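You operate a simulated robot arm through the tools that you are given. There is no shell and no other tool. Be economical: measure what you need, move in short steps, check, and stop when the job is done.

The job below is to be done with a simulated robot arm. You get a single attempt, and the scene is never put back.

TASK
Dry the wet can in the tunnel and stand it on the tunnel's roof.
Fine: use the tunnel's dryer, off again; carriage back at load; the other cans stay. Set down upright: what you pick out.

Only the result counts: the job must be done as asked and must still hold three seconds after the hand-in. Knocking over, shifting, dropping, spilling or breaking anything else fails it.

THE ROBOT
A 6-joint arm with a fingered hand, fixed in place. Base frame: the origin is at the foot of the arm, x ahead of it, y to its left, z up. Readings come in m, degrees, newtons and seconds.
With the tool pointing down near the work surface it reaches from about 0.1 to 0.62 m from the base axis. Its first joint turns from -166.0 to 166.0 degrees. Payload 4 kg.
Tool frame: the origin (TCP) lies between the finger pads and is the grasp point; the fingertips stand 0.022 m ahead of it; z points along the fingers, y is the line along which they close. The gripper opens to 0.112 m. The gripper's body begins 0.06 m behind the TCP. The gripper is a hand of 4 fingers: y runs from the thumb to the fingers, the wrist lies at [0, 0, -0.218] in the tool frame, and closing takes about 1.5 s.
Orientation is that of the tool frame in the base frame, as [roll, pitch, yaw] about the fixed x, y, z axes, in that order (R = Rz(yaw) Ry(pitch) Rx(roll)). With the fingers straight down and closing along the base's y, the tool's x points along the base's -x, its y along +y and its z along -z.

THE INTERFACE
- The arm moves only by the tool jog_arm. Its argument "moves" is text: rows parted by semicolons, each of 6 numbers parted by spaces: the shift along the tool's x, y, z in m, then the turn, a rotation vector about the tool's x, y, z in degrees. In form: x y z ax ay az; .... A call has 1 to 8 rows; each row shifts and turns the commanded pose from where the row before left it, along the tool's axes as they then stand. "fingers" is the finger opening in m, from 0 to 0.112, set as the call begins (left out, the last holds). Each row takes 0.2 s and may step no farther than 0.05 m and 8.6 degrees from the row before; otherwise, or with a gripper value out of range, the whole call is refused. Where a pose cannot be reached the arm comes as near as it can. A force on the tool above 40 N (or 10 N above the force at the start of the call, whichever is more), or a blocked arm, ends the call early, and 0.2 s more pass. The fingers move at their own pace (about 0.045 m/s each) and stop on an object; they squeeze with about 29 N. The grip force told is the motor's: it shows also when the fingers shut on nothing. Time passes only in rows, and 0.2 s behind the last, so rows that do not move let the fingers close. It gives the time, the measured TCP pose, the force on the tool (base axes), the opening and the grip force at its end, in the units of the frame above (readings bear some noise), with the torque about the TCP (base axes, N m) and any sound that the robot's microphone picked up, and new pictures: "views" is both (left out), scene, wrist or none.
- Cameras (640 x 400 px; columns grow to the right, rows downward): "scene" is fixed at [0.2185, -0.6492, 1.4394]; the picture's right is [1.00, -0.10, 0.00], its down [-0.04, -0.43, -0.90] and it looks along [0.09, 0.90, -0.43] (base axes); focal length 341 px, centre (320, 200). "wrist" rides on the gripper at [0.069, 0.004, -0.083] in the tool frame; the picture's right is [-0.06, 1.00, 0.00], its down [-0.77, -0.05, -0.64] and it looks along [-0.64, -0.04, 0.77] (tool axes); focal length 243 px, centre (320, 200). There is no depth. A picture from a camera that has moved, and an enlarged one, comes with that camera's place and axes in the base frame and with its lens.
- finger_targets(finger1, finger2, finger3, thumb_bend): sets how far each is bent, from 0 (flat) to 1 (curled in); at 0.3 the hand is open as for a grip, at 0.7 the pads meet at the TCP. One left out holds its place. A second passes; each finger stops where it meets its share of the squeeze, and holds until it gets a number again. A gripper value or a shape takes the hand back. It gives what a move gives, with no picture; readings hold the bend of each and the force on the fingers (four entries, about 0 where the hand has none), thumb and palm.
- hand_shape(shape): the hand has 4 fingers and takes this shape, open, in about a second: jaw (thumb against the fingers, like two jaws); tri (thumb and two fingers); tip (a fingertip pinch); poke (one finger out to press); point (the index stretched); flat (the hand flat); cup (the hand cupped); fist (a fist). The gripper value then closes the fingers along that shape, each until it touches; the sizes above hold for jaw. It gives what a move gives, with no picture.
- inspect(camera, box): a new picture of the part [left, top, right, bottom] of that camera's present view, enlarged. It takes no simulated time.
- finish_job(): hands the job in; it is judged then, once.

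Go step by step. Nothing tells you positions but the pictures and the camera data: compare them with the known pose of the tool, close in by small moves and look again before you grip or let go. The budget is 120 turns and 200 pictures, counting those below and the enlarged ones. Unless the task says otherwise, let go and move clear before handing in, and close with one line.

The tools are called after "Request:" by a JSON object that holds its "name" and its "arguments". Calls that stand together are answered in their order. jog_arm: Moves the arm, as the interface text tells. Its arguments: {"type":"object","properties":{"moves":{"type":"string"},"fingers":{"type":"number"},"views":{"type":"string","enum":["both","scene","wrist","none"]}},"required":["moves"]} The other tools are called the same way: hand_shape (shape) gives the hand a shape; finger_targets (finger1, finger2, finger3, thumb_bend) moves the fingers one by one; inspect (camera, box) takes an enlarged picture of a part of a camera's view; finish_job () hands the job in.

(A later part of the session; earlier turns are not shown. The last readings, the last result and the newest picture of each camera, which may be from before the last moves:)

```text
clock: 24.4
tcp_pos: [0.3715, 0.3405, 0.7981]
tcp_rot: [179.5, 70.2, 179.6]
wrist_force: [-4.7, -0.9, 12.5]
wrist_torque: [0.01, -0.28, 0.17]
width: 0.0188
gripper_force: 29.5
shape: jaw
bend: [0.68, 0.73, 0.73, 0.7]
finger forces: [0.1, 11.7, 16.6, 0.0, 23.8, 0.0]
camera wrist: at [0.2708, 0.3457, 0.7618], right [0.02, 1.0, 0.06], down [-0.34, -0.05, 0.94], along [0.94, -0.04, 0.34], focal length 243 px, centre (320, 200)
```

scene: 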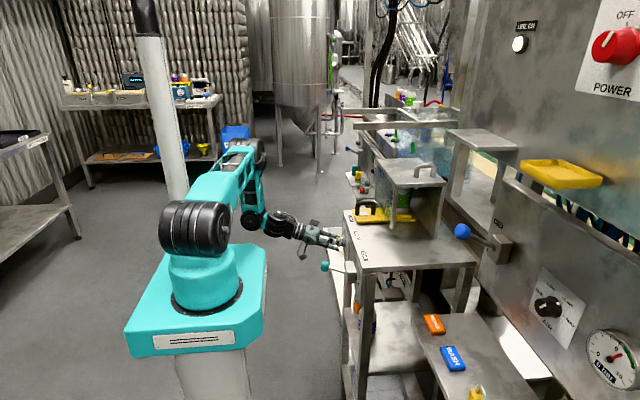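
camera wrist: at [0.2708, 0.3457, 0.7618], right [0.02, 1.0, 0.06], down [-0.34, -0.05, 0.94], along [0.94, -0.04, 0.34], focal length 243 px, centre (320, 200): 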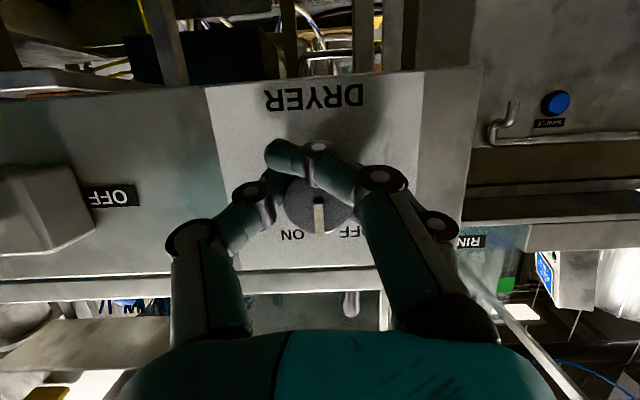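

The knob turns with the hand and its pointer is now upright. Another 30° should reach ON.

Request:
{"name": "jog_arm", "arguments": {"moves": "0 0 0 -2.565 0 7.05; 0 0 0 -2.565 0 7.05; 0 0 0 -2.565 0 7.05; 0 0 0 -2.565 0 7.05", "views": "both"}}

Request:
{"name": "inspect", "arguments": {"camera": "scene", "box": [320, 130, 480, 280]}}

```text
clock: 25.4
tcp_pos: [0.3726, 0.3414, 0.7987]
tcp_rot: [120.5, 54.3, 125.9]
wrist_force: [-9.2, -3.1, 17.6]
wrist_torque: [0.02, -0.51, 0.16]
width: 0.0189
gripper_force: 28.7
shape: jaw
bend: [0.68, 0.73, 0.73, 0.71]
finger forces: [0.0, 13.5, 19.8, 0.1, 22.0, 0.1]
camera wrist: at [0.2713, 0.3631, 0.7685], right [0.02, 0.83, 0.55], down [-0.34, -0.51, 0.79], along [0.94, -0.21, 0.27], focal length 243 px, centre (320, 200)
```

scene: 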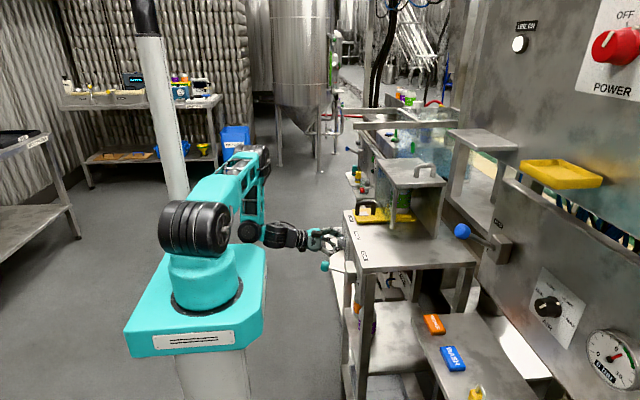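
wrist: 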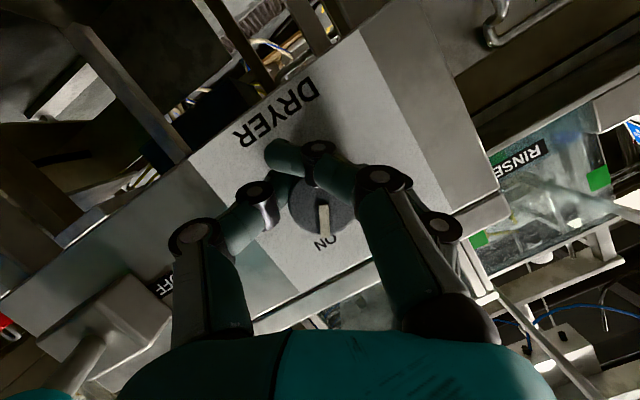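

```text
2.67 times, centred on (400, 205) of scene
camera zoom: at [0.2185, -0.6492, 1.4394], right [1.0, -0.1, 0.0], down [-0.04, -0.43, -0.9], along [0.09, 0.9, -0.43], focal length 909 px, centre (107, 187)
```

zoom: 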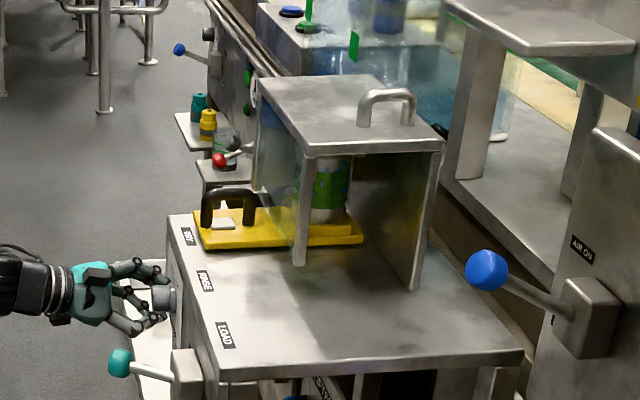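

The pointer is at ON. I'll check pointer alignment and the droplets, and let a little time pass.

Request:
{"name": "jog_arm", "arguments": {"moves": "0 0 0 0 0 0; 0 0 0 0 0 0; 0 0 0 0 0 0; 0 0 0 0 0 0; 0 0 0 0 0 0; 0 0 0 0 0 0; 0 0 0 0 0 0; 0 0 0 0 0 0", "views": "none"}}

Request:
{"name": "inspect", "arguments": {"camera": "scene", "box": [370, 160, 430, 220]}}

Request:
{"name": "inspect", "arguments": {"camera": "wrist", "box": [260, 140, 400, 270]}}

Request:
{"name": "inspect", "arguments": {"camera": "scene", "box": [560, 0, 640, 110]}}

```text
clock: 27.2
tcp_pos: [0.3718, 0.3402, 0.7981]
tcp_rot: [120.7, 54.5, 125.9]
wrist_force: [-7.6, -4.4, 18.7]
wrist_torque: [-0.04, -0.53, 0.17]
width: 0.0193
gripper_force: 29.5
shape: jaw
bend: [0.68, 0.73, 0.73, 0.71]
finger forces: [0.1, 12.5, 19.9, 0.0, 21.5, 0.0]
```

```text
6.67 times, centred on (400, 190) of scene
camera zoom: at [0.2185, -0.6492, 1.4394], right [1.0, -0.1, 0.0], down [-0.04, -0.43, -0.9], along [0.09, 0.9, -0.43], focal length 2272 px, centre (-213, 267)
```

zoom: 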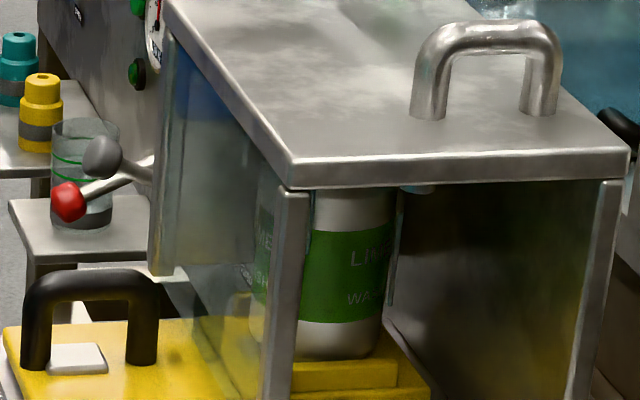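

```text
3.08 times, centred on (330, 205) of wrist
camera zoom: at [0.2712, 0.3631, 0.7683], right [0.02, 0.83, 0.55], down [-0.34, -0.51, 0.79], along [0.94, -0.21, 0.27], focal length 746 px, centre (289, 185)
```

zoom: 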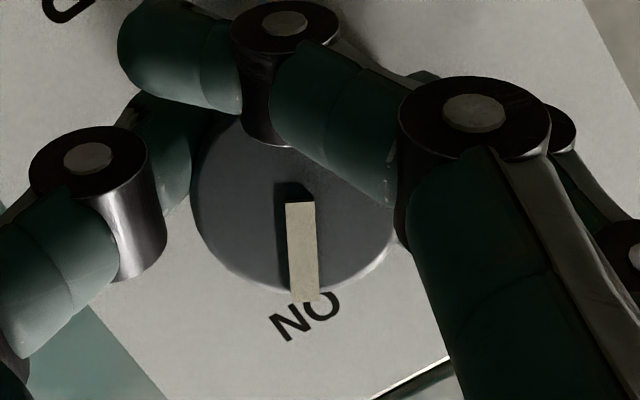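

```text
3.64 times, centred on (600, 55) of scene
camera zoom: at [0.2185, -0.6492, 1.4394], right [1.0, -0.1, 0.0], down [-0.04, -0.43, -0.9], along [0.09, 0.9, -0.43], focal length 1239 px, centre (-698, 727)
```

zoom: 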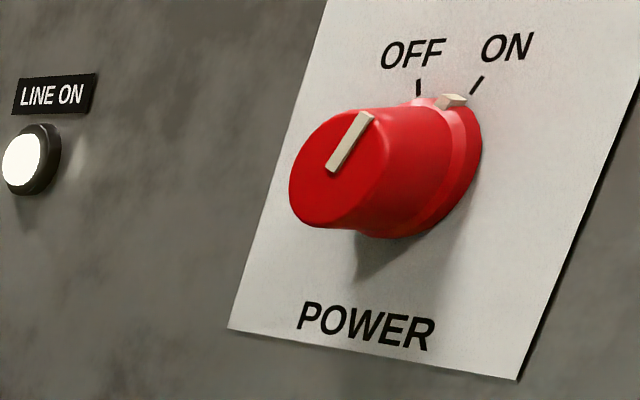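

The droplets are gone from the can, so the dryer is working. I'll wait a few more seconds to be safe.

Request:
{"name": "jog_arm", "arguments": {"moves": "0 0 0 0 0 0; 0 0 0 0 0 0; 0 0 0 0 0 0; 0 0 0 0 0 0; 0 0 0 0 0 0; 0 0 0 0 0 0; 0 0 0 0 0 0; 0 0 0 0 0 0", "views": "none"}}

Request:
{"name": "jog_arm", "arguments": {"moves": "0 0 0 0 0 0; 0 0 0 0 0 0; 0 0 0 0 0 0; 0 0 0 0 0 0; 0 0 0 0 0 0; 0 0 0 0 0 0; 0 0 0 0 0 0; 0 0 0 0 0 0", "views": "none"}}

Request:
{"name": "inspect", "arguments": {"camera": "scene", "box": [370, 160, 430, 220]}}

Request:
{"name": "jog_arm", "arguments": {"moves": "0 0 0 2.565 0 -7.05; 0 0 0 2.565 0 -7.05; 0 0 0 2.565 0 -7.05; 0 0 0 2.565 0 -7.05; 0 0 0 2.565 0 -7.05; 0 0 0 2.565 0 -7.05; 0 0 0 2.565 0 -7.05; 0 0 0 2.565 0 -7.05", "views": "wrist"}}

```text
clock: 29.0
tcp_pos: [0.3723, 0.3414, 0.7982]
tcp_rot: [120.7, 54.5, 126.0]
wrist_force: [-7.3, -4.2, 18.7]
wrist_torque: [0.03, -0.54, 0.12]
width: 0.0191
gripper_force: 28.9
shape: jaw
bend: [0.68, 0.73, 0.73, 0.71]
finger forces: [0.0, 12.6, 19.7, 0.0, 21.5, 0.0]
```

```text
clock: 30.8
tcp_pos: [0.3724, 0.3401, 0.7981]
tcp_rot: [120.6, 54.4, 126.0]
wrist_force: [-7.4, -4.5, 18.2]
wrist_torque: [0.02, -0.52, 0.18]
width: 0.0191
gripper_force: 29.1
shape: jaw
bend: [0.68, 0.73, 0.73, 0.71]
finger forces: [0.1, 12.6, 19.8, 0.0, 21.5, 0.1]
```

```text
6.67 times, centred on (400, 190) of scene
camera zoom: at [0.2185, -0.6492, 1.4394], right [1.0, -0.1, 0.0], down [-0.04, -0.43, -0.9], along [0.09, 0.9, -0.43], focal length 2272 px, centre (-213, 267)
```

zoom: 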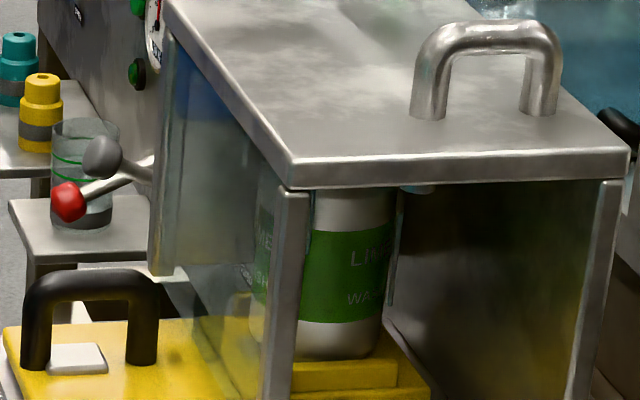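

```text
clock: 32.6
tcp_pos: [0.3714, 0.3403, 0.7976]
tcp_rot: [-120.5, 54.4, -125.9]
wrist_force: [-9.0, -12.2, 1.7]
wrist_torque: [0.06, -0.09, -0.09]
width: 0.0198
gripper_force: 29.0
shape: jaw
bend: [0.68, 0.73, 0.73, 0.71]
finger forces: [0.0, 9.5, 12.4, 0.1, 33.2, 0.1]
camera wrist: at [0.2713, 0.3257, 0.7636], right [0.02, 0.89, -0.45], down [-0.34, 0.43, 0.84], along [0.94, 0.14, 0.31], focal length 243 px, centre (320, 200)
```

wrist: 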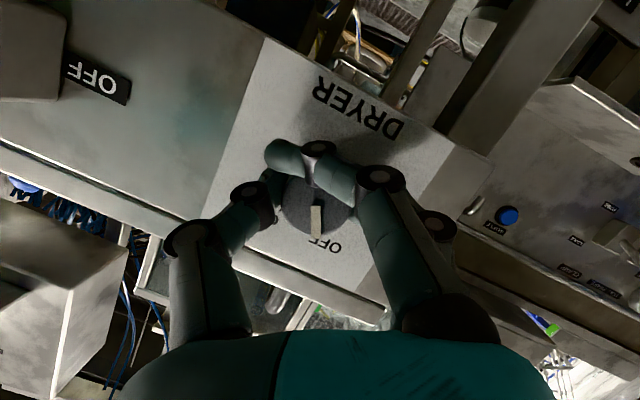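

The knob is back at OFF. I'll open the hand, back away along −x, and check the knob stayed there.

Request:
{"name": "jog_arm", "arguments": {"moves": "0 0 0 0 0 0; 0 0 0 0 0 0; 0 0 0 0 0 0; 0 0 0 0 0 0; 0 0 0 0 0 0; 0 0 0 0 0 0; 0.0103 0 -0.0282 0 0 0; 0.0103 0 -0.0282 0 0 0", "fingers": 0.112, "views": "wrist"}}

Request:
{"name": "inspect", "arguments": {"camera": "wrist", "box": [250, 80, 410, 220]}}

```text
clock: 34.4
tcp_pos: [0.3106, 0.3405, 0.7986]
tcp_rot: [-120.6, 54.5, -126.1]
wrist_force: [0.4, -0.3, 0.1]
wrist_torque: [0.01, -0.01, 0.01]
width: 0.1123
gripper_force: 0.1
shape: jaw
bend: [0.3, 0.3, 0.3, 0.3]
finger forces: [0.0, 0.0, 0.0, 0.0, 0.0, 0.0]
camera wrist: at [0.2107, 0.3261, 0.7645], right [0.02, 0.89, -0.45], down [-0.34, 0.43, 0.84], along [0.94, 0.13, 0.32], focal length 243 px, centre (320, 200)
```

wrist: 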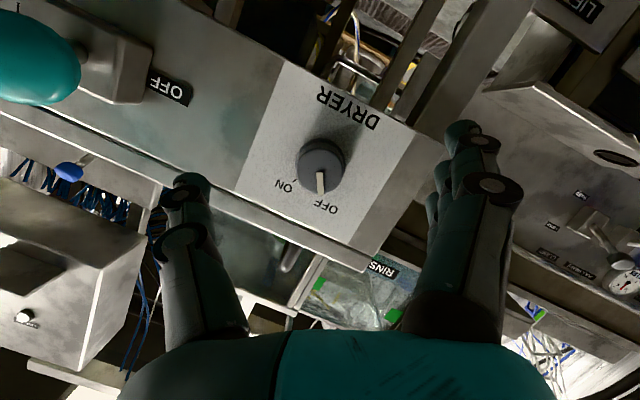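

```text
2.86 times, centred on (330, 150) of wrist
camera zoom: at [0.2107, 0.3261, 0.7645], right [0.02, 0.89, -0.45], down [-0.34, 0.43, 0.84], along [0.94, 0.13, 0.32], focal length 693 px, centre (291, 343)
```

zoom: 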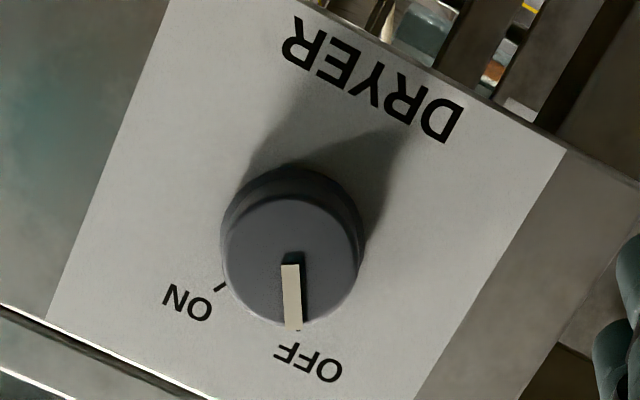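

The dryer is OFF. Now I un-rotate, rise and return to the 30° pitch for the carriage handle.

Request:
{"name": "jog_arm", "arguments": {"moves": "0 0 0 -2.565 0 7.05; 0 0 0 -2.565 0 7.05; 0 0 0 -2.565 0 7.05; 0 0 0 -2.565 0 7.05; -0.0423 0 -0.0154 0 8 0; -0.0397 0 -0.0211 0 8 0; -0.0364 0 -0.0264 0 8 0; -0.0324 0 -0.0313 0 8 0", "views": "none"}}

Request:
{"name": "jog_arm", "arguments": {"moves": "-0.025 0 -0.03 0 8 0; 0 0 0 0 0 0", "views": "wrist"}}

```text
clock: 36.2
tcp_pos: [0.3128, 0.3405, 0.9795]
tcp_rot: [180.0, 37.8, -179.9]
wrist_force: [1.5, -0.1, 0.1]
wrist_torque: [-0.01, -0.01, 0.02]
width: 0.1121
gripper_force: 0.2
shape: jaw
bend: [0.3, 0.3, 0.3, 0.3]
finger forces: [0.0, 0.0, 0.1, 0.1, 0.0, 0.0]
```

```text
clock: 36.8
tcp_pos: [0.314, 0.3429, 1.0188]
tcp_rot: [179.9, 29.9, 180.0]
wrist_force: [0.5, 0.9, 0.3]
wrist_torque: [0.0, 0.01, -0.03]
width: 0.1119
gripper_force: 0.0
shape: jaw
bend: [0.3, 0.3, 0.3, 0.3]
finger forces: [0.0, 0.0, 0.0, 0.0, 0.0, 0.1]
camera wrist: at [0.2127, 0.3472, 1.0555], right [0.05, 1.0, 0.03], down [0.34, -0.05, 0.94], along [0.94, -0.04, -0.34], focal length 243 px, centre (320, 200)
```

wrist: 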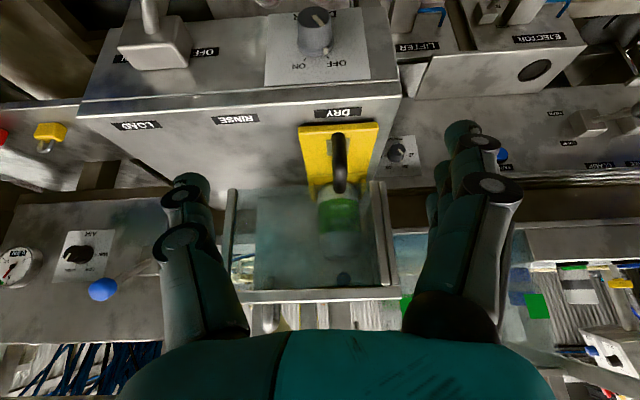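

Moving over the handle at DRY and then down around it.

Request:
{"name": "jog_arm", "arguments": {"moves": "-0.032 0.0063 0.0166 0 0 0; -0.032 0.0063 0.0166 0 0 0; -0.032 0.0063 0.0166 0 0 0; 0 0 0.045 0 0 0; 0 0 0.043 0 0 0; 0 0 0 0 0 0", "views": "wrist"}}

```text
clock: 38.2
tcp_pos: [0.4668, 0.3642, 0.9492]
tcp_rot: [-180.0, 30.1, 180.0]
wrist_force: [0.0, 0.2, 0.4]
wrist_torque: [0.02, -0.02, 0.03]
width: 0.1119
gripper_force: 0.0
shape: jaw
bend: [0.3, 0.3, 0.3, 0.3]
finger forces: [0.1, 0.0, 0.0, 0.0, 0.0, 0.1]
camera wrist: at [0.3655, 0.3681, 0.9859], right [0.05, 1.0, 0.03], down [0.34, -0.05, 0.94], along [0.94, -0.04, -0.34], focal length 243 px, centre (320, 200)
```

wrist: 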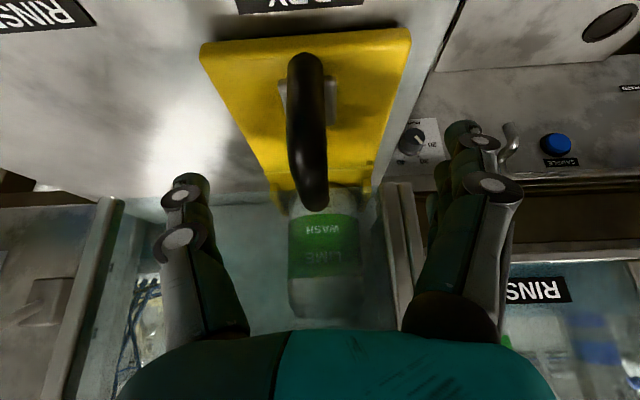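

I'll close to a loose cage and drag the carriage toward LOAD.

Request:
{"name": "jog_arm", "arguments": {"moves": "0 0 0.004 0 0 0; 0 0 0 0 0 0; 0 0 0 0 0 0; 0 0 0 0 0 0; 0 0 0 0 0 0; 0 0 0 0 0 0; 0 -0.01 0 0 0 0; 0 -0.015 0 0 0 0", "fingers": 0.023, "views": "none"}}

Request:
{"name": "jog_arm", "arguments": {"moves": "0 -0.02 0 0 0 0; 0 -0.02 0 0 0 0; 0 -0.02 0 0 0 0; 0 -0.02 0 0 0 0; 0 -0.02 0 0 0 0; 0 -0.02 0 0 0 0; 0 -0.02 0 0 0 0; 0 -0.02 0 0 0 0", "views": "wrist"}}

```text
clock: 40.0
tcp_pos: [0.4682, 0.3355, 0.9419]
tcp_rot: [-180.0, 30.1, -179.9]
wrist_force: [-0.1, 0.6, 0.4]
wrist_torque: [-0.01, -0.03, 0.03]
width: 0.0236
gripper_force: 0.0
shape: jaw
bend: [0.73, 0.73, 0.73, 0.7]
finger forces: [0.0, 0.1, 0.0, 0.0, 0.0, 0.1]
```

```text
clock: 41.8
tcp_pos: [0.4647, 0.1737, 0.943]
tcp_rot: [-180.0, 30.0, -180.0]
wrist_force: [0.4, -0.4, 0.3]
wrist_torque: [0.0, -0.01, 0.02]
width: 0.0233
gripper_force: 0.1
shape: jaw
bend: [0.73, 0.73, 0.73, 0.7]
finger forces: [0.0, 0.0, 0.0, 0.0, 0.1, 0.1]
camera wrist: at [0.3645, 0.1787, 0.9804], right [0.06, 1.0, 0.03], down [0.34, -0.05, 0.94], along [0.94, -0.04, -0.34], focal length 243 px, centre (320, 200)
```

wrist: 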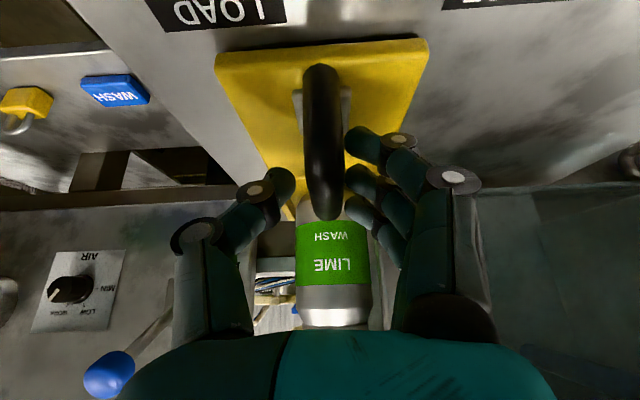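

About 33 mm remain to LOAD, judging from the label offset.

Request:
{"name": "jog_arm", "arguments": {"moves": "0 -0.015 0 0 0 0; 0 -0.012 0 0 0 0; 0 -0.005 0 0 0 0; 0 0 0 0 0 0", "views": "both"}}

Request:
{"name": "inspect", "arguments": {"camera": "scene", "box": [320, 150, 480, 280]}}

```text
clock: 42.8
tcp_pos: [0.4658, 0.1421, 0.9432]
tcp_rot: [-180.0, 29.9, 179.9]
wrist_force: [-0.1, -0.4, -0.1]
wrist_torque: [0.01, -0.03, -0.01]
width: 0.0235
gripper_force: 0.1
shape: jaw
bend: [0.73, 0.73, 0.73, 0.7]
finger forces: [0.0, 0.0, 0.1, 0.0, 0.1, 0.0]
camera wrist: at [0.3653, 0.1463, 0.9795], right [0.06, 1.0, 0.03], down [0.34, -0.05, 0.94], along [0.94, -0.04, -0.34], focal length 243 px, centre (320, 200)
```

scene: 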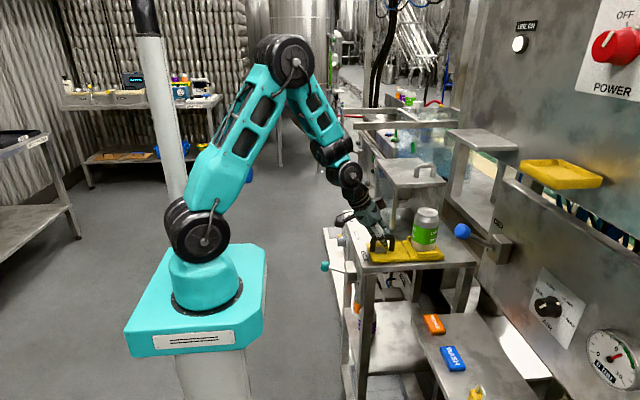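
wrist: 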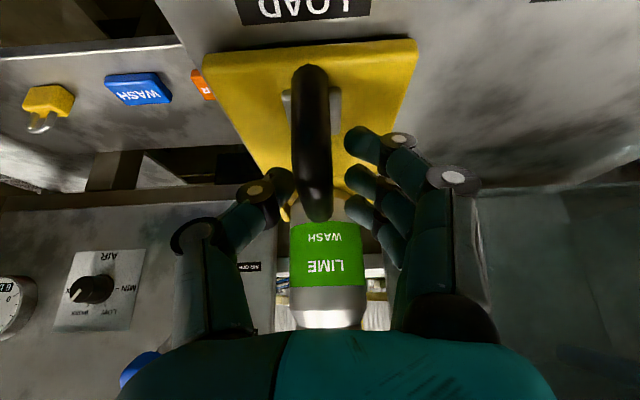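

```text
3.08 times, centred on (400, 215) of scene
camera zoom: at [0.2185, -0.6492, 1.4394], right [1.0, -0.1, 0.0], down [-0.04, -0.43, -0.9], along [0.09, 0.9, -0.43], focal length 1048 px, centre (74, 154)
```

zoom: 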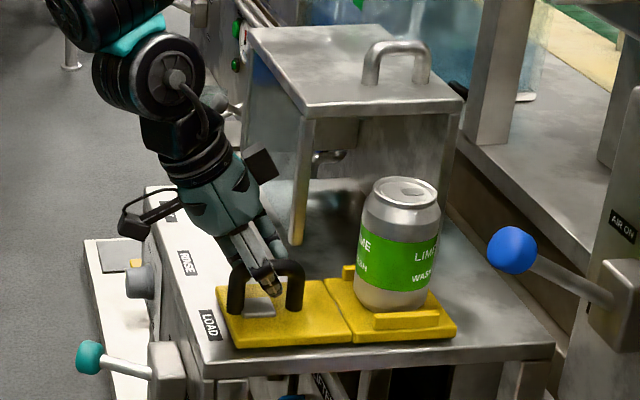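

The carriage is at LOAD. I'll open, back out, and look at the can from above; I estimate it at (0.593, 0.142), top z ≈ 1.015.

Request:
{"name": "jog_arm", "arguments": {"moves": "0 0 0 0 0 0; 0 0 0 0 0 0; 0 0 0 0 0 0; 0 0 0 0 0 0; 0 0 -0.03 0 0 0; 0 0 -0.045 0 0 0; 0 0 -0.045 0 0 0; 0.0 0 -0.03 0 0 0", "fingers": 0.112, "views": "both"}}

Request:
{"name": "inspect", "arguments": {"camera": "scene", "box": [320, 150, 480, 280]}}

```text
clock: 44.6
tcp_pos: [0.3892, 0.1438, 1.0689]
tcp_rot: [-179.9, 30.0, 180.0]
wrist_force: [-1.5, -0.9, -0.4]
wrist_torque: [-0.02, 0.02, 0.01]
width: 0.1118
gripper_force: 0.1
shape: jaw
bend: [0.3, 0.3, 0.3, 0.3]
finger forces: [0.1, 0.0, 0.1, 0.0, 0.1, 0.0]
camera wrist: at [0.2881, 0.1476, 1.106], right [0.06, 1.0, 0.03], down [0.34, -0.05, 0.94], along [0.94, -0.04, -0.34], focal length 243 px, centre (320, 200)
```

scene: 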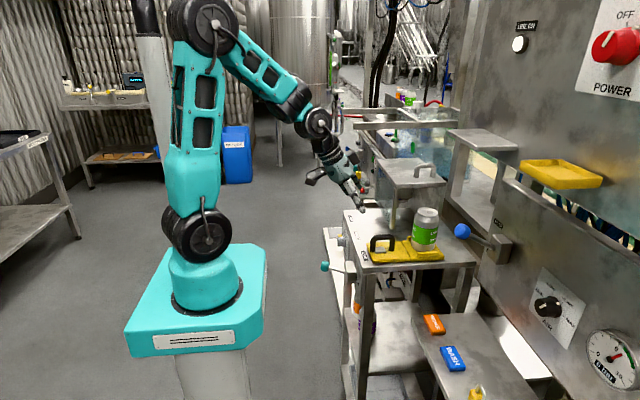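
wrist: 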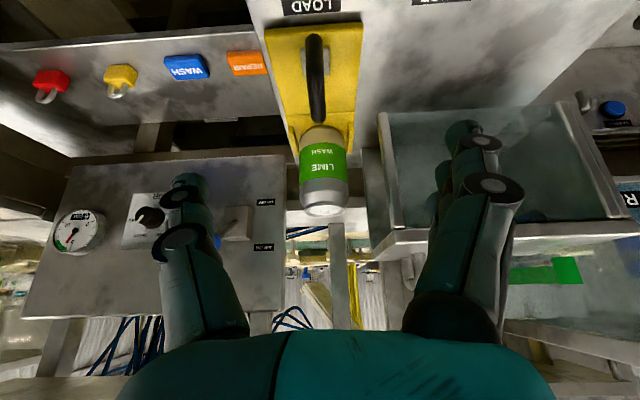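

```text
3.08 times, centred on (400, 215) of scene
camera zoom: at [0.2185, -0.6492, 1.4394], right [1.0, -0.1, 0.0], down [-0.04, -0.43, -0.9], along [0.09, 0.9, -0.43], focal length 1048 px, centre (74, 154)
```

zoom: 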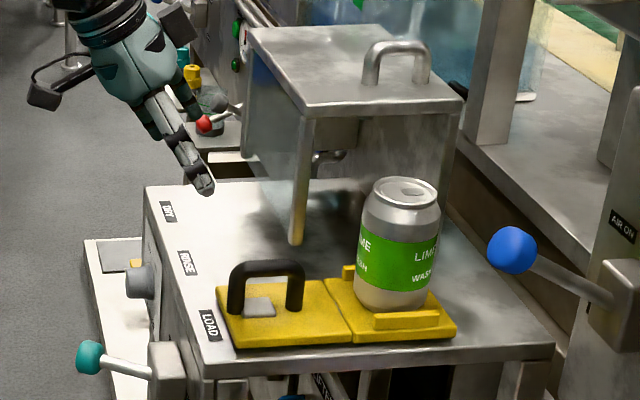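

I need the can's x more precisely, so I'll enlarge the wrist view of it.

Request:
{"name": "inspect", "arguments": {"camera": "wrist", "box": [260, 10, 400, 230]}}

```text
1.82 times, centred on (330, 120) of wrist
camera zoom: at [0.2881, 0.1476, 1.106], right [0.06, 1.0, 0.03], down [0.34, -0.05, 0.94], along [0.94, -0.04, -0.34], focal length 441 px, centre (302, 346)
```

zoom: 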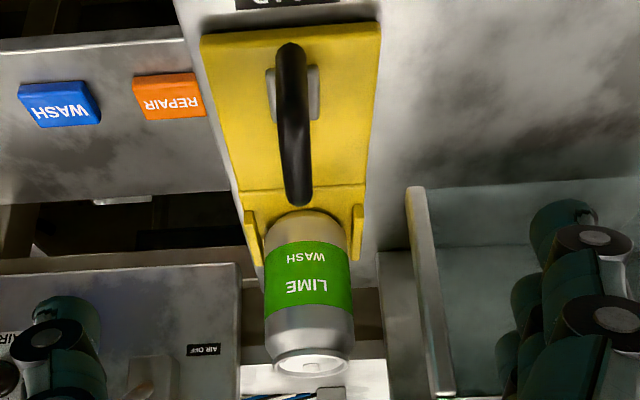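

Can centre is about (0.585, 0.142), 66 mm across, top ≈ 1.013. I narrow the hand to 0.09 to clear the tunnel edge (y ≈ 0.213) and move in front of and above the can.

Request:
{"name": "jog_arm", "arguments": {"moves": "0 0 0 0 0 0; -0.0307 -0.001 0.0198 0 0 0; -0.0307 -0.001 0.0198 0 0 0; -0.0307 -0.001 0.0198 0 0 0; -0.0307 -0.001 0.0198 0 0 0", "fingers": 0.09, "views": "both"}}

Request:
{"name": "inspect", "arguments": {"camera": "scene", "box": [340, 150, 480, 270]}}

```text
clock: 45.8
tcp_pos: [0.5364, 0.1391, 1.0626]
tcp_rot: [180.0, 30.0, -180.0]
wrist_force: [0.3, -0.4, 0.7]
wrist_torque: [-0.01, 0.0, -0.02]
width: 0.0903
gripper_force: 0.0
shape: jaw
bend: [0.59, 0.59, 0.59, 0.54]
finger forces: [0.0, 0.0, 0.1, 0.0, 0.0, 0.0]
camera wrist: at [0.4358, 0.1434, 1.1006], right [0.05, 1.0, 0.03], down [0.34, -0.05, 0.94], along [0.94, -0.04, -0.34], focal length 243 px, centre (320, 200)
```

scene: 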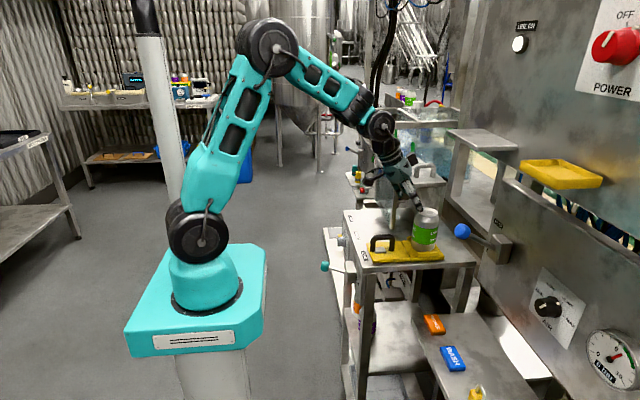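
wrist: 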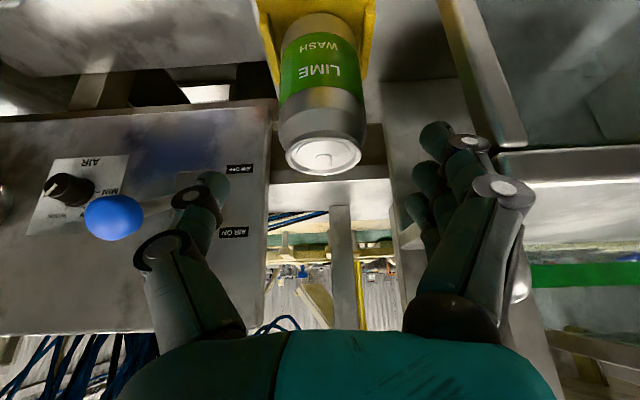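

```text
3.33 times, centred on (410, 210) of scene
camera zoom: at [0.2185, -0.6492, 1.4394], right [1.0, -0.1, 0.0], down [-0.04, -0.43, -0.9], along [0.09, 0.9, -0.43], focal length 1136 px, centre (20, 167)
```

zoom: 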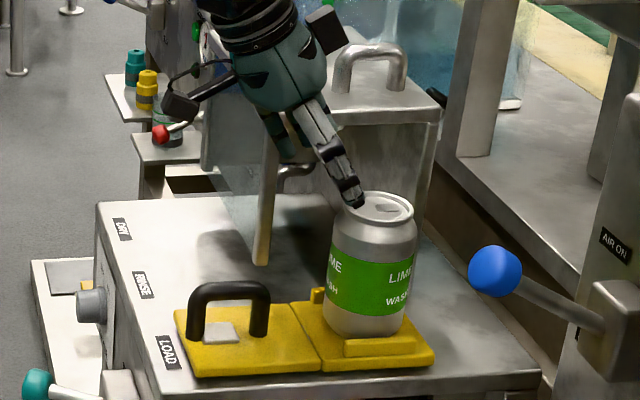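

The fingers' knuckles would come too close to the roof edge this way. I'll raise and yaw the hand 90° so it comes from the −y side, closing along x.

Request:
{"name": "jog_arm", "arguments": {"moves": "-0.015 0 -0.026 0 0 0; -0.02 0 -0.035 0 0 0; 0 0 0 -4.1 0 -7.1; 0 0 0 -4.1 0 -7.1; 0 0 0 -4.1 0 -7.1; 0 0 0 -4.1 0 -7.1", "views": "scene"}}

```text
clock: 47.2
tcp_pos: [0.5373, 0.1383, 1.1371]
tcp_rot: [180.0, 30.0, -147.0]
wrist_force: [0.4, 0.1, 0.5]
wrist_torque: [-0.01, 0.04, -0.01]
width: 0.0902
gripper_force: 0.1
shape: jaw
bend: [0.59, 0.59, 0.59, 0.54]
finger forces: [0.1, 0.1, 0.0, 0.1, 0.1, 0.0]
```

scene: 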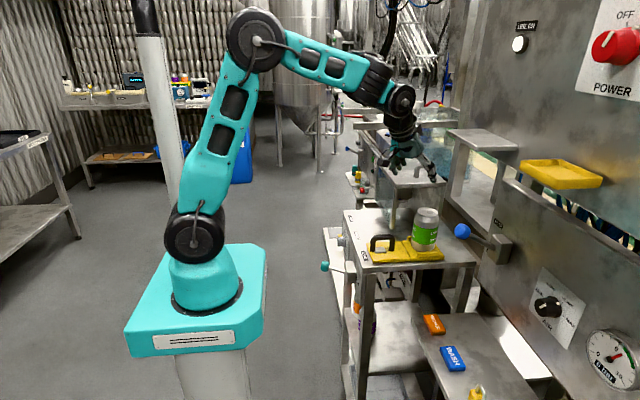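

Continuing the yaw to 90°.

Request:
{"name": "jog_arm", "arguments": {"moves": "0 0 0 -4.1 0 -7.1; 0 0 0 -4.1 0 -7.1; 0 0 0 -4.1 0 -7.1; 0 0 0 -4.1 0 -7.1; 0 0 0 -4.1 0 -7.1; 0 0 0 -4.1 0 -7.1; 0 0 0 -4.0 0 -6.9", "views": "both"}}

```text
clock: 48.8
tcp_pos: [0.5382, 0.1395, 1.1349]
tcp_rot: [-180.0, 30.0, -89.9]
wrist_force: [0.6, 0.6, 0.2]
wrist_torque: [-0.03, -0.02, 0.01]
width: 0.0903
gripper_force: 0.0
shape: jaw
bend: [0.59, 0.59, 0.59, 0.54]
finger forces: [0.0, 0.0, 0.1, 0.0, 0.1, 0.0]
camera wrist: at [0.5343, 0.0373, 1.1722], right [-1.0, 0.05, 0.03], down [0.05, 0.34, 0.94], along [0.04, 0.94, -0.34], focal length 243 px, centre (320, 200)
```

scene: 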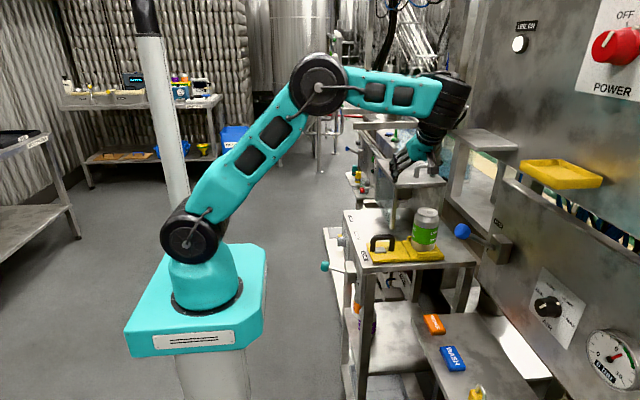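
wrist: 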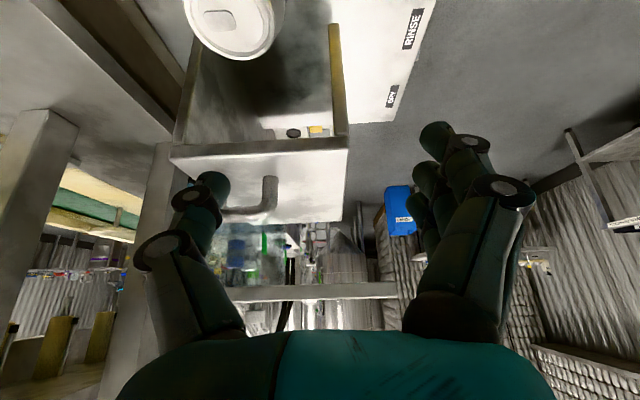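

Ball of the AIR lever is at about (0.606, −0.022, 1.05), so I'll make the hand more upright (pitch ≈ 8°) to stay clear of it, and move above the can.

Request:
{"name": "jog_arm", "arguments": {"moves": "0 0 0 0 7.33 0; 0 0 0 0 7.33 0; 0 0 0 0 7.33 0; 0 -0.025 0 0 0 0; 0 -0.022 0 0 0 0; 0 0 0 0 0 0", "fingers": 0.1, "views": "both"}}

Request:
{"name": "inspect", "arguments": {"camera": "scene", "box": [360, 60, 520, 270]}}

```text
clock: 50.2
tcp_pos: [0.573, 0.1376, 1.1344]
tcp_rot: [-180.0, 8.0, -90.1]
wrist_force: [-0.4, 0.3, -0.3]
wrist_torque: [0.02, -0.01, -0.05]
width: 0.0999
gripper_force: 0.1
shape: jaw
bend: [0.49, 0.49, 0.49, 0.1]
finger forces: [0.0, 0.0, 0.0, 0.0, 0.0, 0.0]
out of reach, approached as far as the arm can: row 5
camera wrist: at [0.5682, 0.0592, 1.2067], right [-1.0, 0.06, 0.01], down [0.05, 0.67, 0.74], along [0.04, 0.74, -0.67], focal length 243 px, centre (320, 200)
```

scene: 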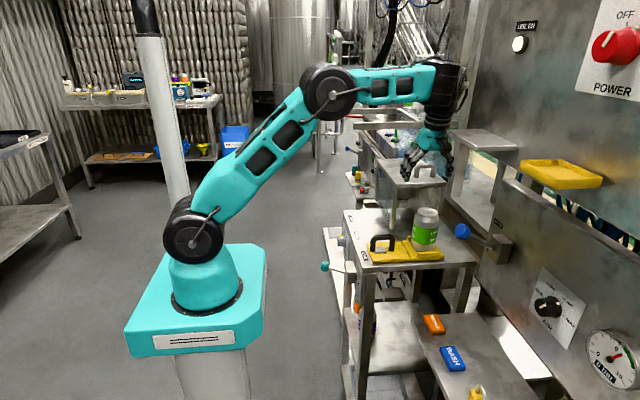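
wrist: 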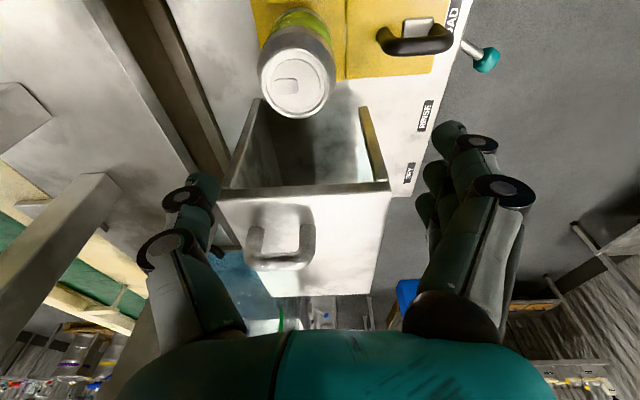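

```text
1.90 times, centred on (440, 165) of scene
camera zoom: at [0.2185, -0.6492, 1.4394], right [1.0, -0.1, 0.0], down [-0.04, -0.43, -0.9], along [0.09, 0.9, -0.43], focal length 649 px, centre (91, 267)
```

zoom: 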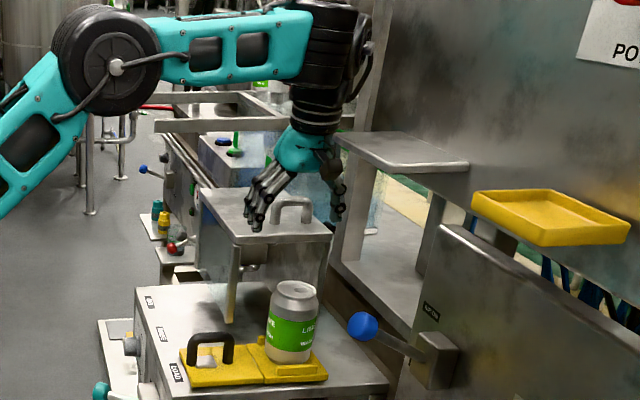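

The upright pose is near the reach limit, so I'll use pitch 35° with yaw 60°: it clears the ball and the roof edge and leaves reach for the roof.

Request:
{"name": "jog_arm", "arguments": {"moves": "0 0 0 0 -8.5 0; 0 0 0 0 -8.5 0; 0 0 0 0 -8.5 0; 0 0 0 0 -1.5 0; 0 0 0 4.3 0 6.14; 0 0 0 4.3 0 6.14; 0 0 0 4.3 0 6.14; 0 0 0 4.3 0 6.14", "views": "wrist"}}

```text
clock: 52.0
tcp_pos: [0.5704, 0.1291, 1.1281]
tcp_rot: [179.7, 34.9, -120.6]
wrist_force: [-0.5, -0.3, 0.0]
wrist_torque: [0.0, 0.0, 0.0]
width: 0.0999
gripper_force: 0.0
shape: jaw
bend: [0.49, 0.49, 0.49, 0.1]
finger forces: [0.0, 0.0, 0.0, 0.0, 0.1, 0.1]
out of reach, approached as far as the arm can: row 1
camera wrist: at [0.5158, 0.0413, 1.1566], right [-0.83, 0.55, 0.04], down [0.18, 0.2, 0.96], along [0.52, 0.81, -0.26], focal length 243 px, centre (320, 200)
```

wrist: 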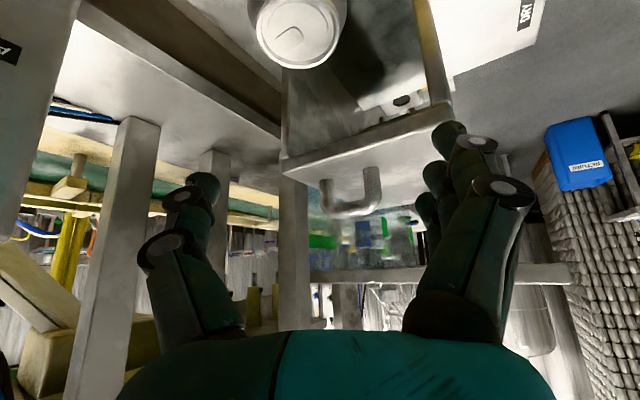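

The can's centre refines to (0.588, 0.139). I'll centre over it and lower, then look again.

Request:
{"name": "jog_arm", "arguments": {"moves": "0.0129 -0.0053 0.0338 0 0 0; 0.0129 -0.0053 0.0338 0 0 0; 0 0 0 0 0 0", "views": "both"}}

Request:
{"name": "inspect", "arguments": {"camera": "scene", "box": [360, 130, 500, 270]}}

```text
clock: 52.8
tcp_pos: [0.59, 0.1401, 1.0603]
tcp_rot: [179.8, 35.0, -120.0]
wrist_force: [0.6, 1.3, -0.5]
wrist_torque: [0.02, 0.02, 0.0]
width: 0.0995
gripper_force: 0.0
shape: jaw
bend: [0.49, 0.49, 0.49, 0.1]
finger forces: [0.0, 0.0, 0.0, 0.0, 0.0, 0.0]
camera wrist: at [0.5347, 0.0528, 1.0885], right [-0.84, 0.54, 0.04], down [0.17, 0.2, 0.96], along [0.52, 0.81, -0.26], focal length 243 px, centre (320, 200)
```

scene: 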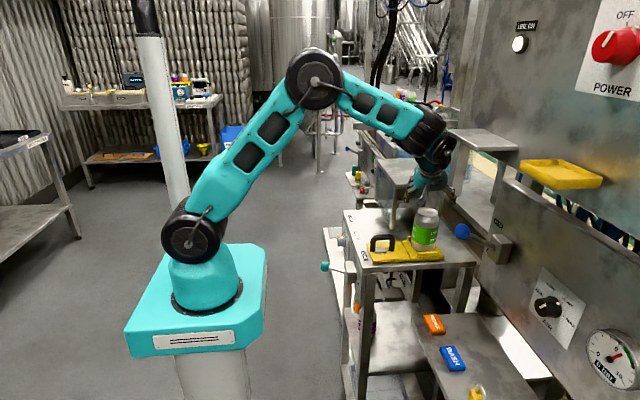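
wrist: 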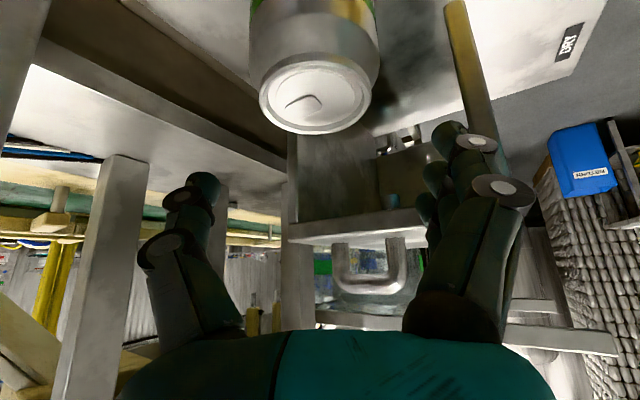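

```text
2.86 times, centred on (430, 200) of scene
camera zoom: at [0.2185, -0.6492, 1.4394], right [1.0, -0.1, 0.0], down [-0.04, -0.43, -0.9], along [0.09, 0.9, -0.43], focal length 974 px, centre (6, 200)
```

zoom: 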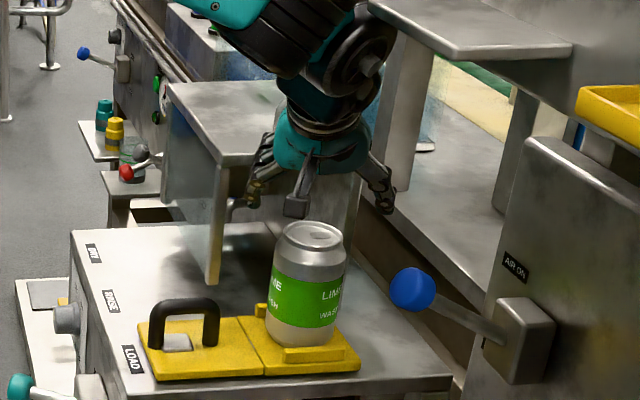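

Aligned across the closing direction. I'll descend to z ≈ 0.983 around the can.

Request:
{"name": "jog_arm", "arguments": {"moves": "0.0152 -0.0004 0.0207 0 0 0; 0.0152 -0.0003 0.0207 0 0 0; 0.0152 -0.0003 0.0207 0 0 0; 0 0 0 0 0 0", "views": "both"}}

Request:
{"name": "inspect", "arguments": {"camera": "scene", "box": [360, 130, 500, 270]}}

```text
clock: 53.8
tcp_pos: [0.5913, 0.1405, 0.9833]
tcp_rot: [180.0, 35.0, -119.9]
wrist_force: [0.3, 0.5, 0.8]
wrist_torque: [0.0, -0.02, 0.0]
width: 0.0997
gripper_force: 0.1
shape: jaw
bend: [0.49, 0.49, 0.49, 0.1]
finger forces: [0.1, 0.0, 0.0, 0.0, 0.1, 0.1]
camera wrist: at [0.5356, 0.0525, 1.0108], right [-0.84, 0.54, 0.04], down [0.17, 0.2, 0.96], along [0.52, 0.81, -0.26], focal length 243 px, centre (320, 200)
```

scene: 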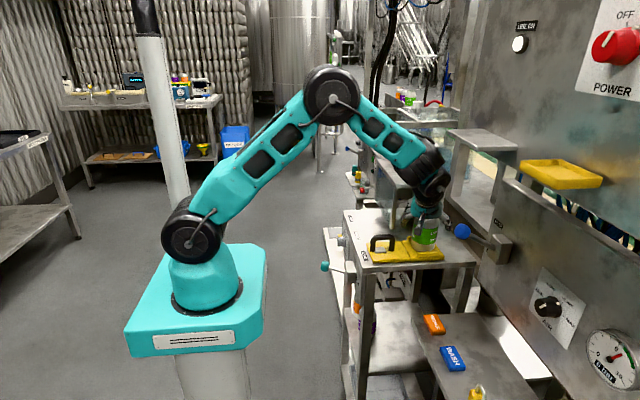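
wrist: 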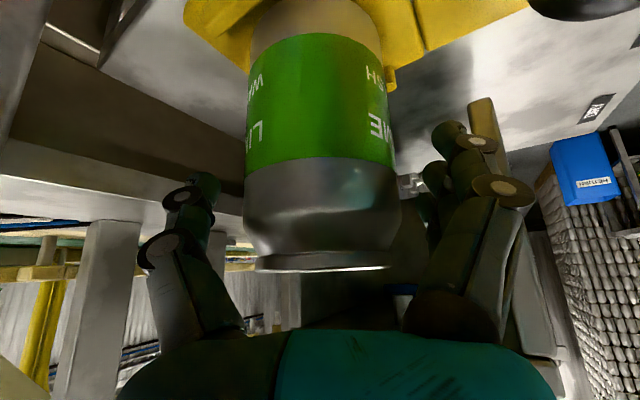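

```text
2.86 times, centred on (430, 200) of scene
camera zoom: at [0.2185, -0.6492, 1.4394], right [1.0, -0.1, 0.0], down [-0.04, -0.43, -0.9], along [0.09, 0.9, -0.43], focal length 974 px, centre (6, 200)
```

zoom: 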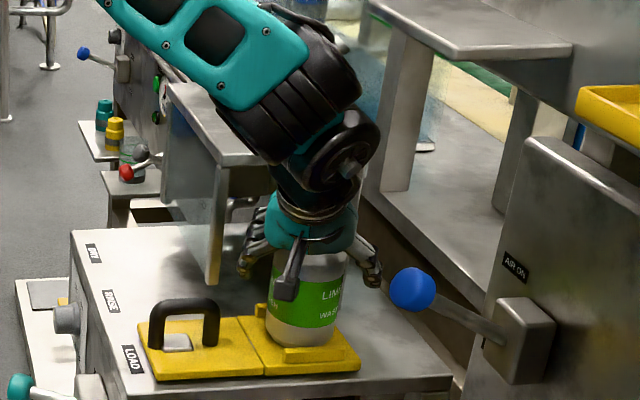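

The can is centred between the thumb and fingers, so I'll close.

Request:
{"name": "jog_arm", "arguments": {"moves": "0 0 0 0 0 0; 0 0 0 0 0 0; 0 0 0 0 0 0; 0 0 0 0 0 0; 0 0 0 0 0 0; 0 0 0 0 0 0; 0 0 0 0 0 0", "fingers": 0, "views": "both"}}

Request:
{"name": "inspect", "arguments": {"camera": "scene", "box": [360, 130, 500, 270]}}

```text
clock: 55.4
tcp_pos: [0.5903, 0.1403, 0.9835]
tcp_rot: [180.0, 35.1, -120.0]
wrist_force: [-0.1, -0.5, 0.5]
wrist_torque: [-0.03, 0.02, 0.03]
width: 0.0539
gripper_force: 29.3
shape: jaw
bend: [0.72, 0.72, 0.73, 0.71]
finger forces: [9.2, 9.0, 7.5, 0.1, 25.6, 0.1]
camera wrist: at [0.5356, 0.0524, 1.011], right [-0.84, 0.54, 0.04], down [0.17, 0.2, 0.96], along [0.52, 0.81, -0.26], focal length 243 px, centre (320, 200)
```

scene: 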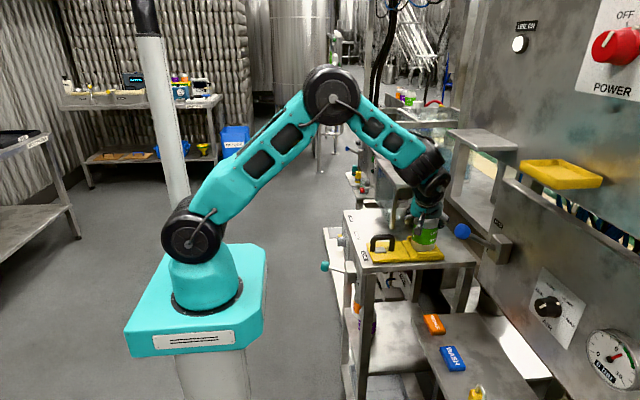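
wrist: 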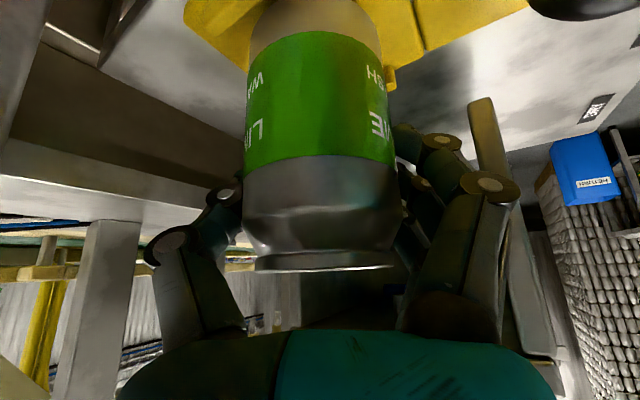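

```text
2.86 times, centred on (430, 200) of scene
camera zoom: at [0.2185, -0.6492, 1.4394], right [1.0, -0.1, 0.0], down [-0.04, -0.43, -0.9], along [0.09, 0.9, -0.43], focal length 974 px, centre (6, 200)
```

zoom: 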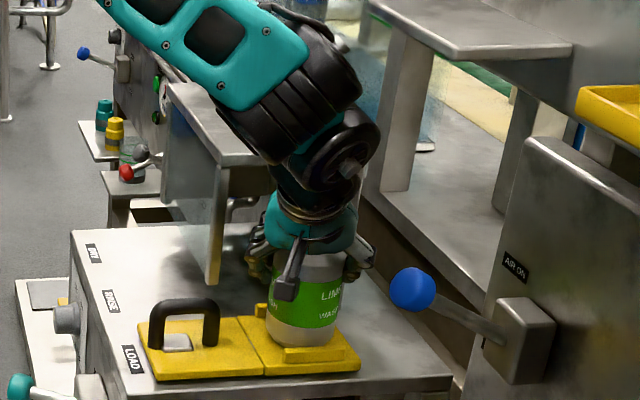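

Firm grip from all fingers. I'll lift a little and check the can comes up cleanly.

Request:
{"name": "jog_arm", "arguments": {"moves": "-0.0086 0 -0.0123 0 0 0; -0.0086 0 -0.0123 0 0 0; 0 0 0 0 0 0", "views": "both"}}

Request:
{"name": "inspect", "arguments": {"camera": "scene", "box": [360, 130, 500, 270]}}

```text
clock: 56.2
tcp_pos: [0.5883, 0.1379, 1.0111]
tcp_rot: [179.9, 35.1, -120.1]
wrist_force: [0.1, -0.8, -2.7]
wrist_torque: [0.02, -0.01, 0.02]
width: 0.0534
gripper_force: 29.2
shape: jaw
bend: [0.72, 0.72, 0.74, 0.71]
finger forces: [9.5, 9.1, 7.2, 0.1, 25.6, 0.1]
camera wrist: at [0.5337, 0.0512, 1.0398], right [-0.84, 0.54, 0.04], down [0.17, 0.2, 0.96], along [0.52, 0.81, -0.26], focal length 243 px, centre (320, 200)
```

scene: 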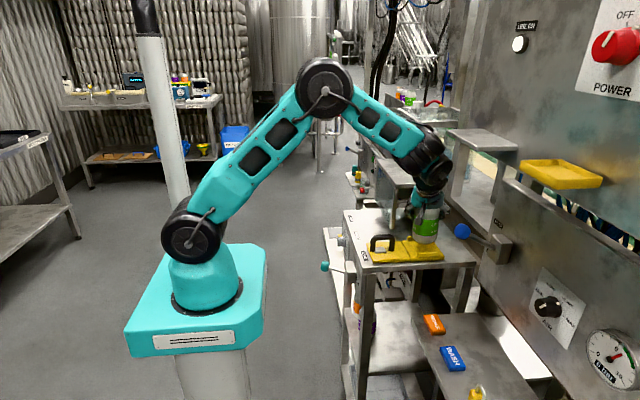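
wrist: 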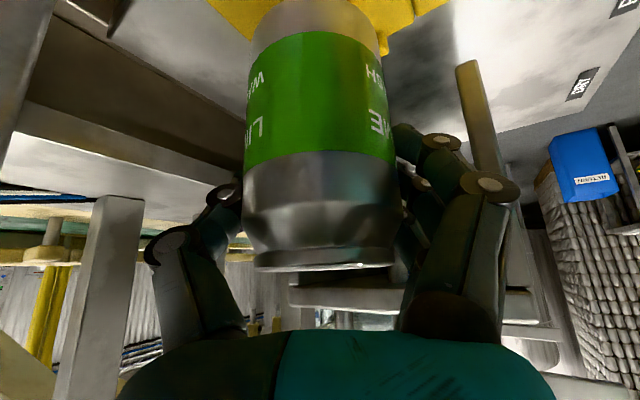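

```text
2.86 times, centred on (430, 200) of scene
camera zoom: at [0.2185, -0.6492, 1.4394], right [1.0, -0.1, 0.0], down [-0.04, -0.43, -0.9], along [0.09, 0.9, -0.43], focal length 974 px, centre (6, 200)
```

zoom: 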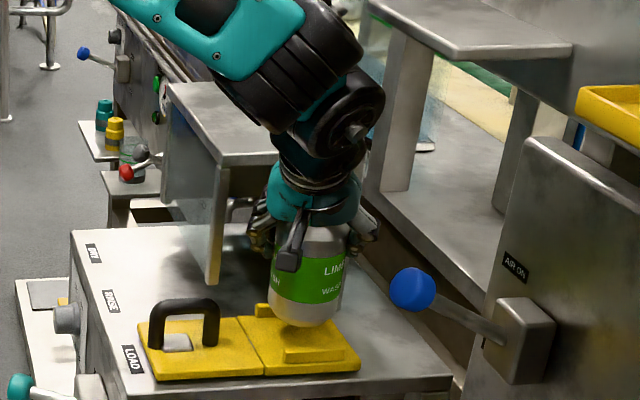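

The can is held and upright. I'll lift it straight up to about z = 1.19.

Request:
{"name": "jog_arm", "arguments": {"moves": "-0.0172 0 -0.0246 0 0 0; -0.0172 0 -0.0246 0 0 0; -0.0172 0 -0.0246 0 0 0; -0.0172 0 -0.0246 0 0 0; -0.0172 0 -0.0246 0 0 0; -0.0172 0 -0.0246 0 0 0; 0 0 0 0 0 0", "views": "scene"}}

```text
clock: 57.8
tcp_pos: [0.5881, 0.1392, 1.1924]
tcp_rot: [179.9, 35.0, -120.1]
wrist_force: [-0.1, 0.2, -2.7]
wrist_torque: [0.01, 0.03, -0.03]
width: 0.0533
gripper_force: 29.2
shape: jaw
bend: [0.72, 0.72, 0.74, 0.71]
finger forces: [10.0, 9.0, 7.3, 0.0, 25.7, 0.0]
```

scene: 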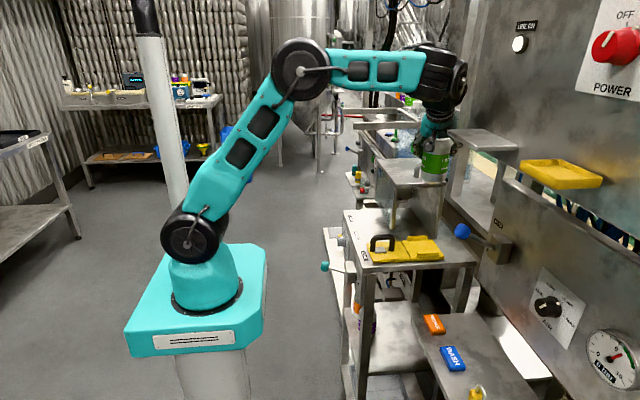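

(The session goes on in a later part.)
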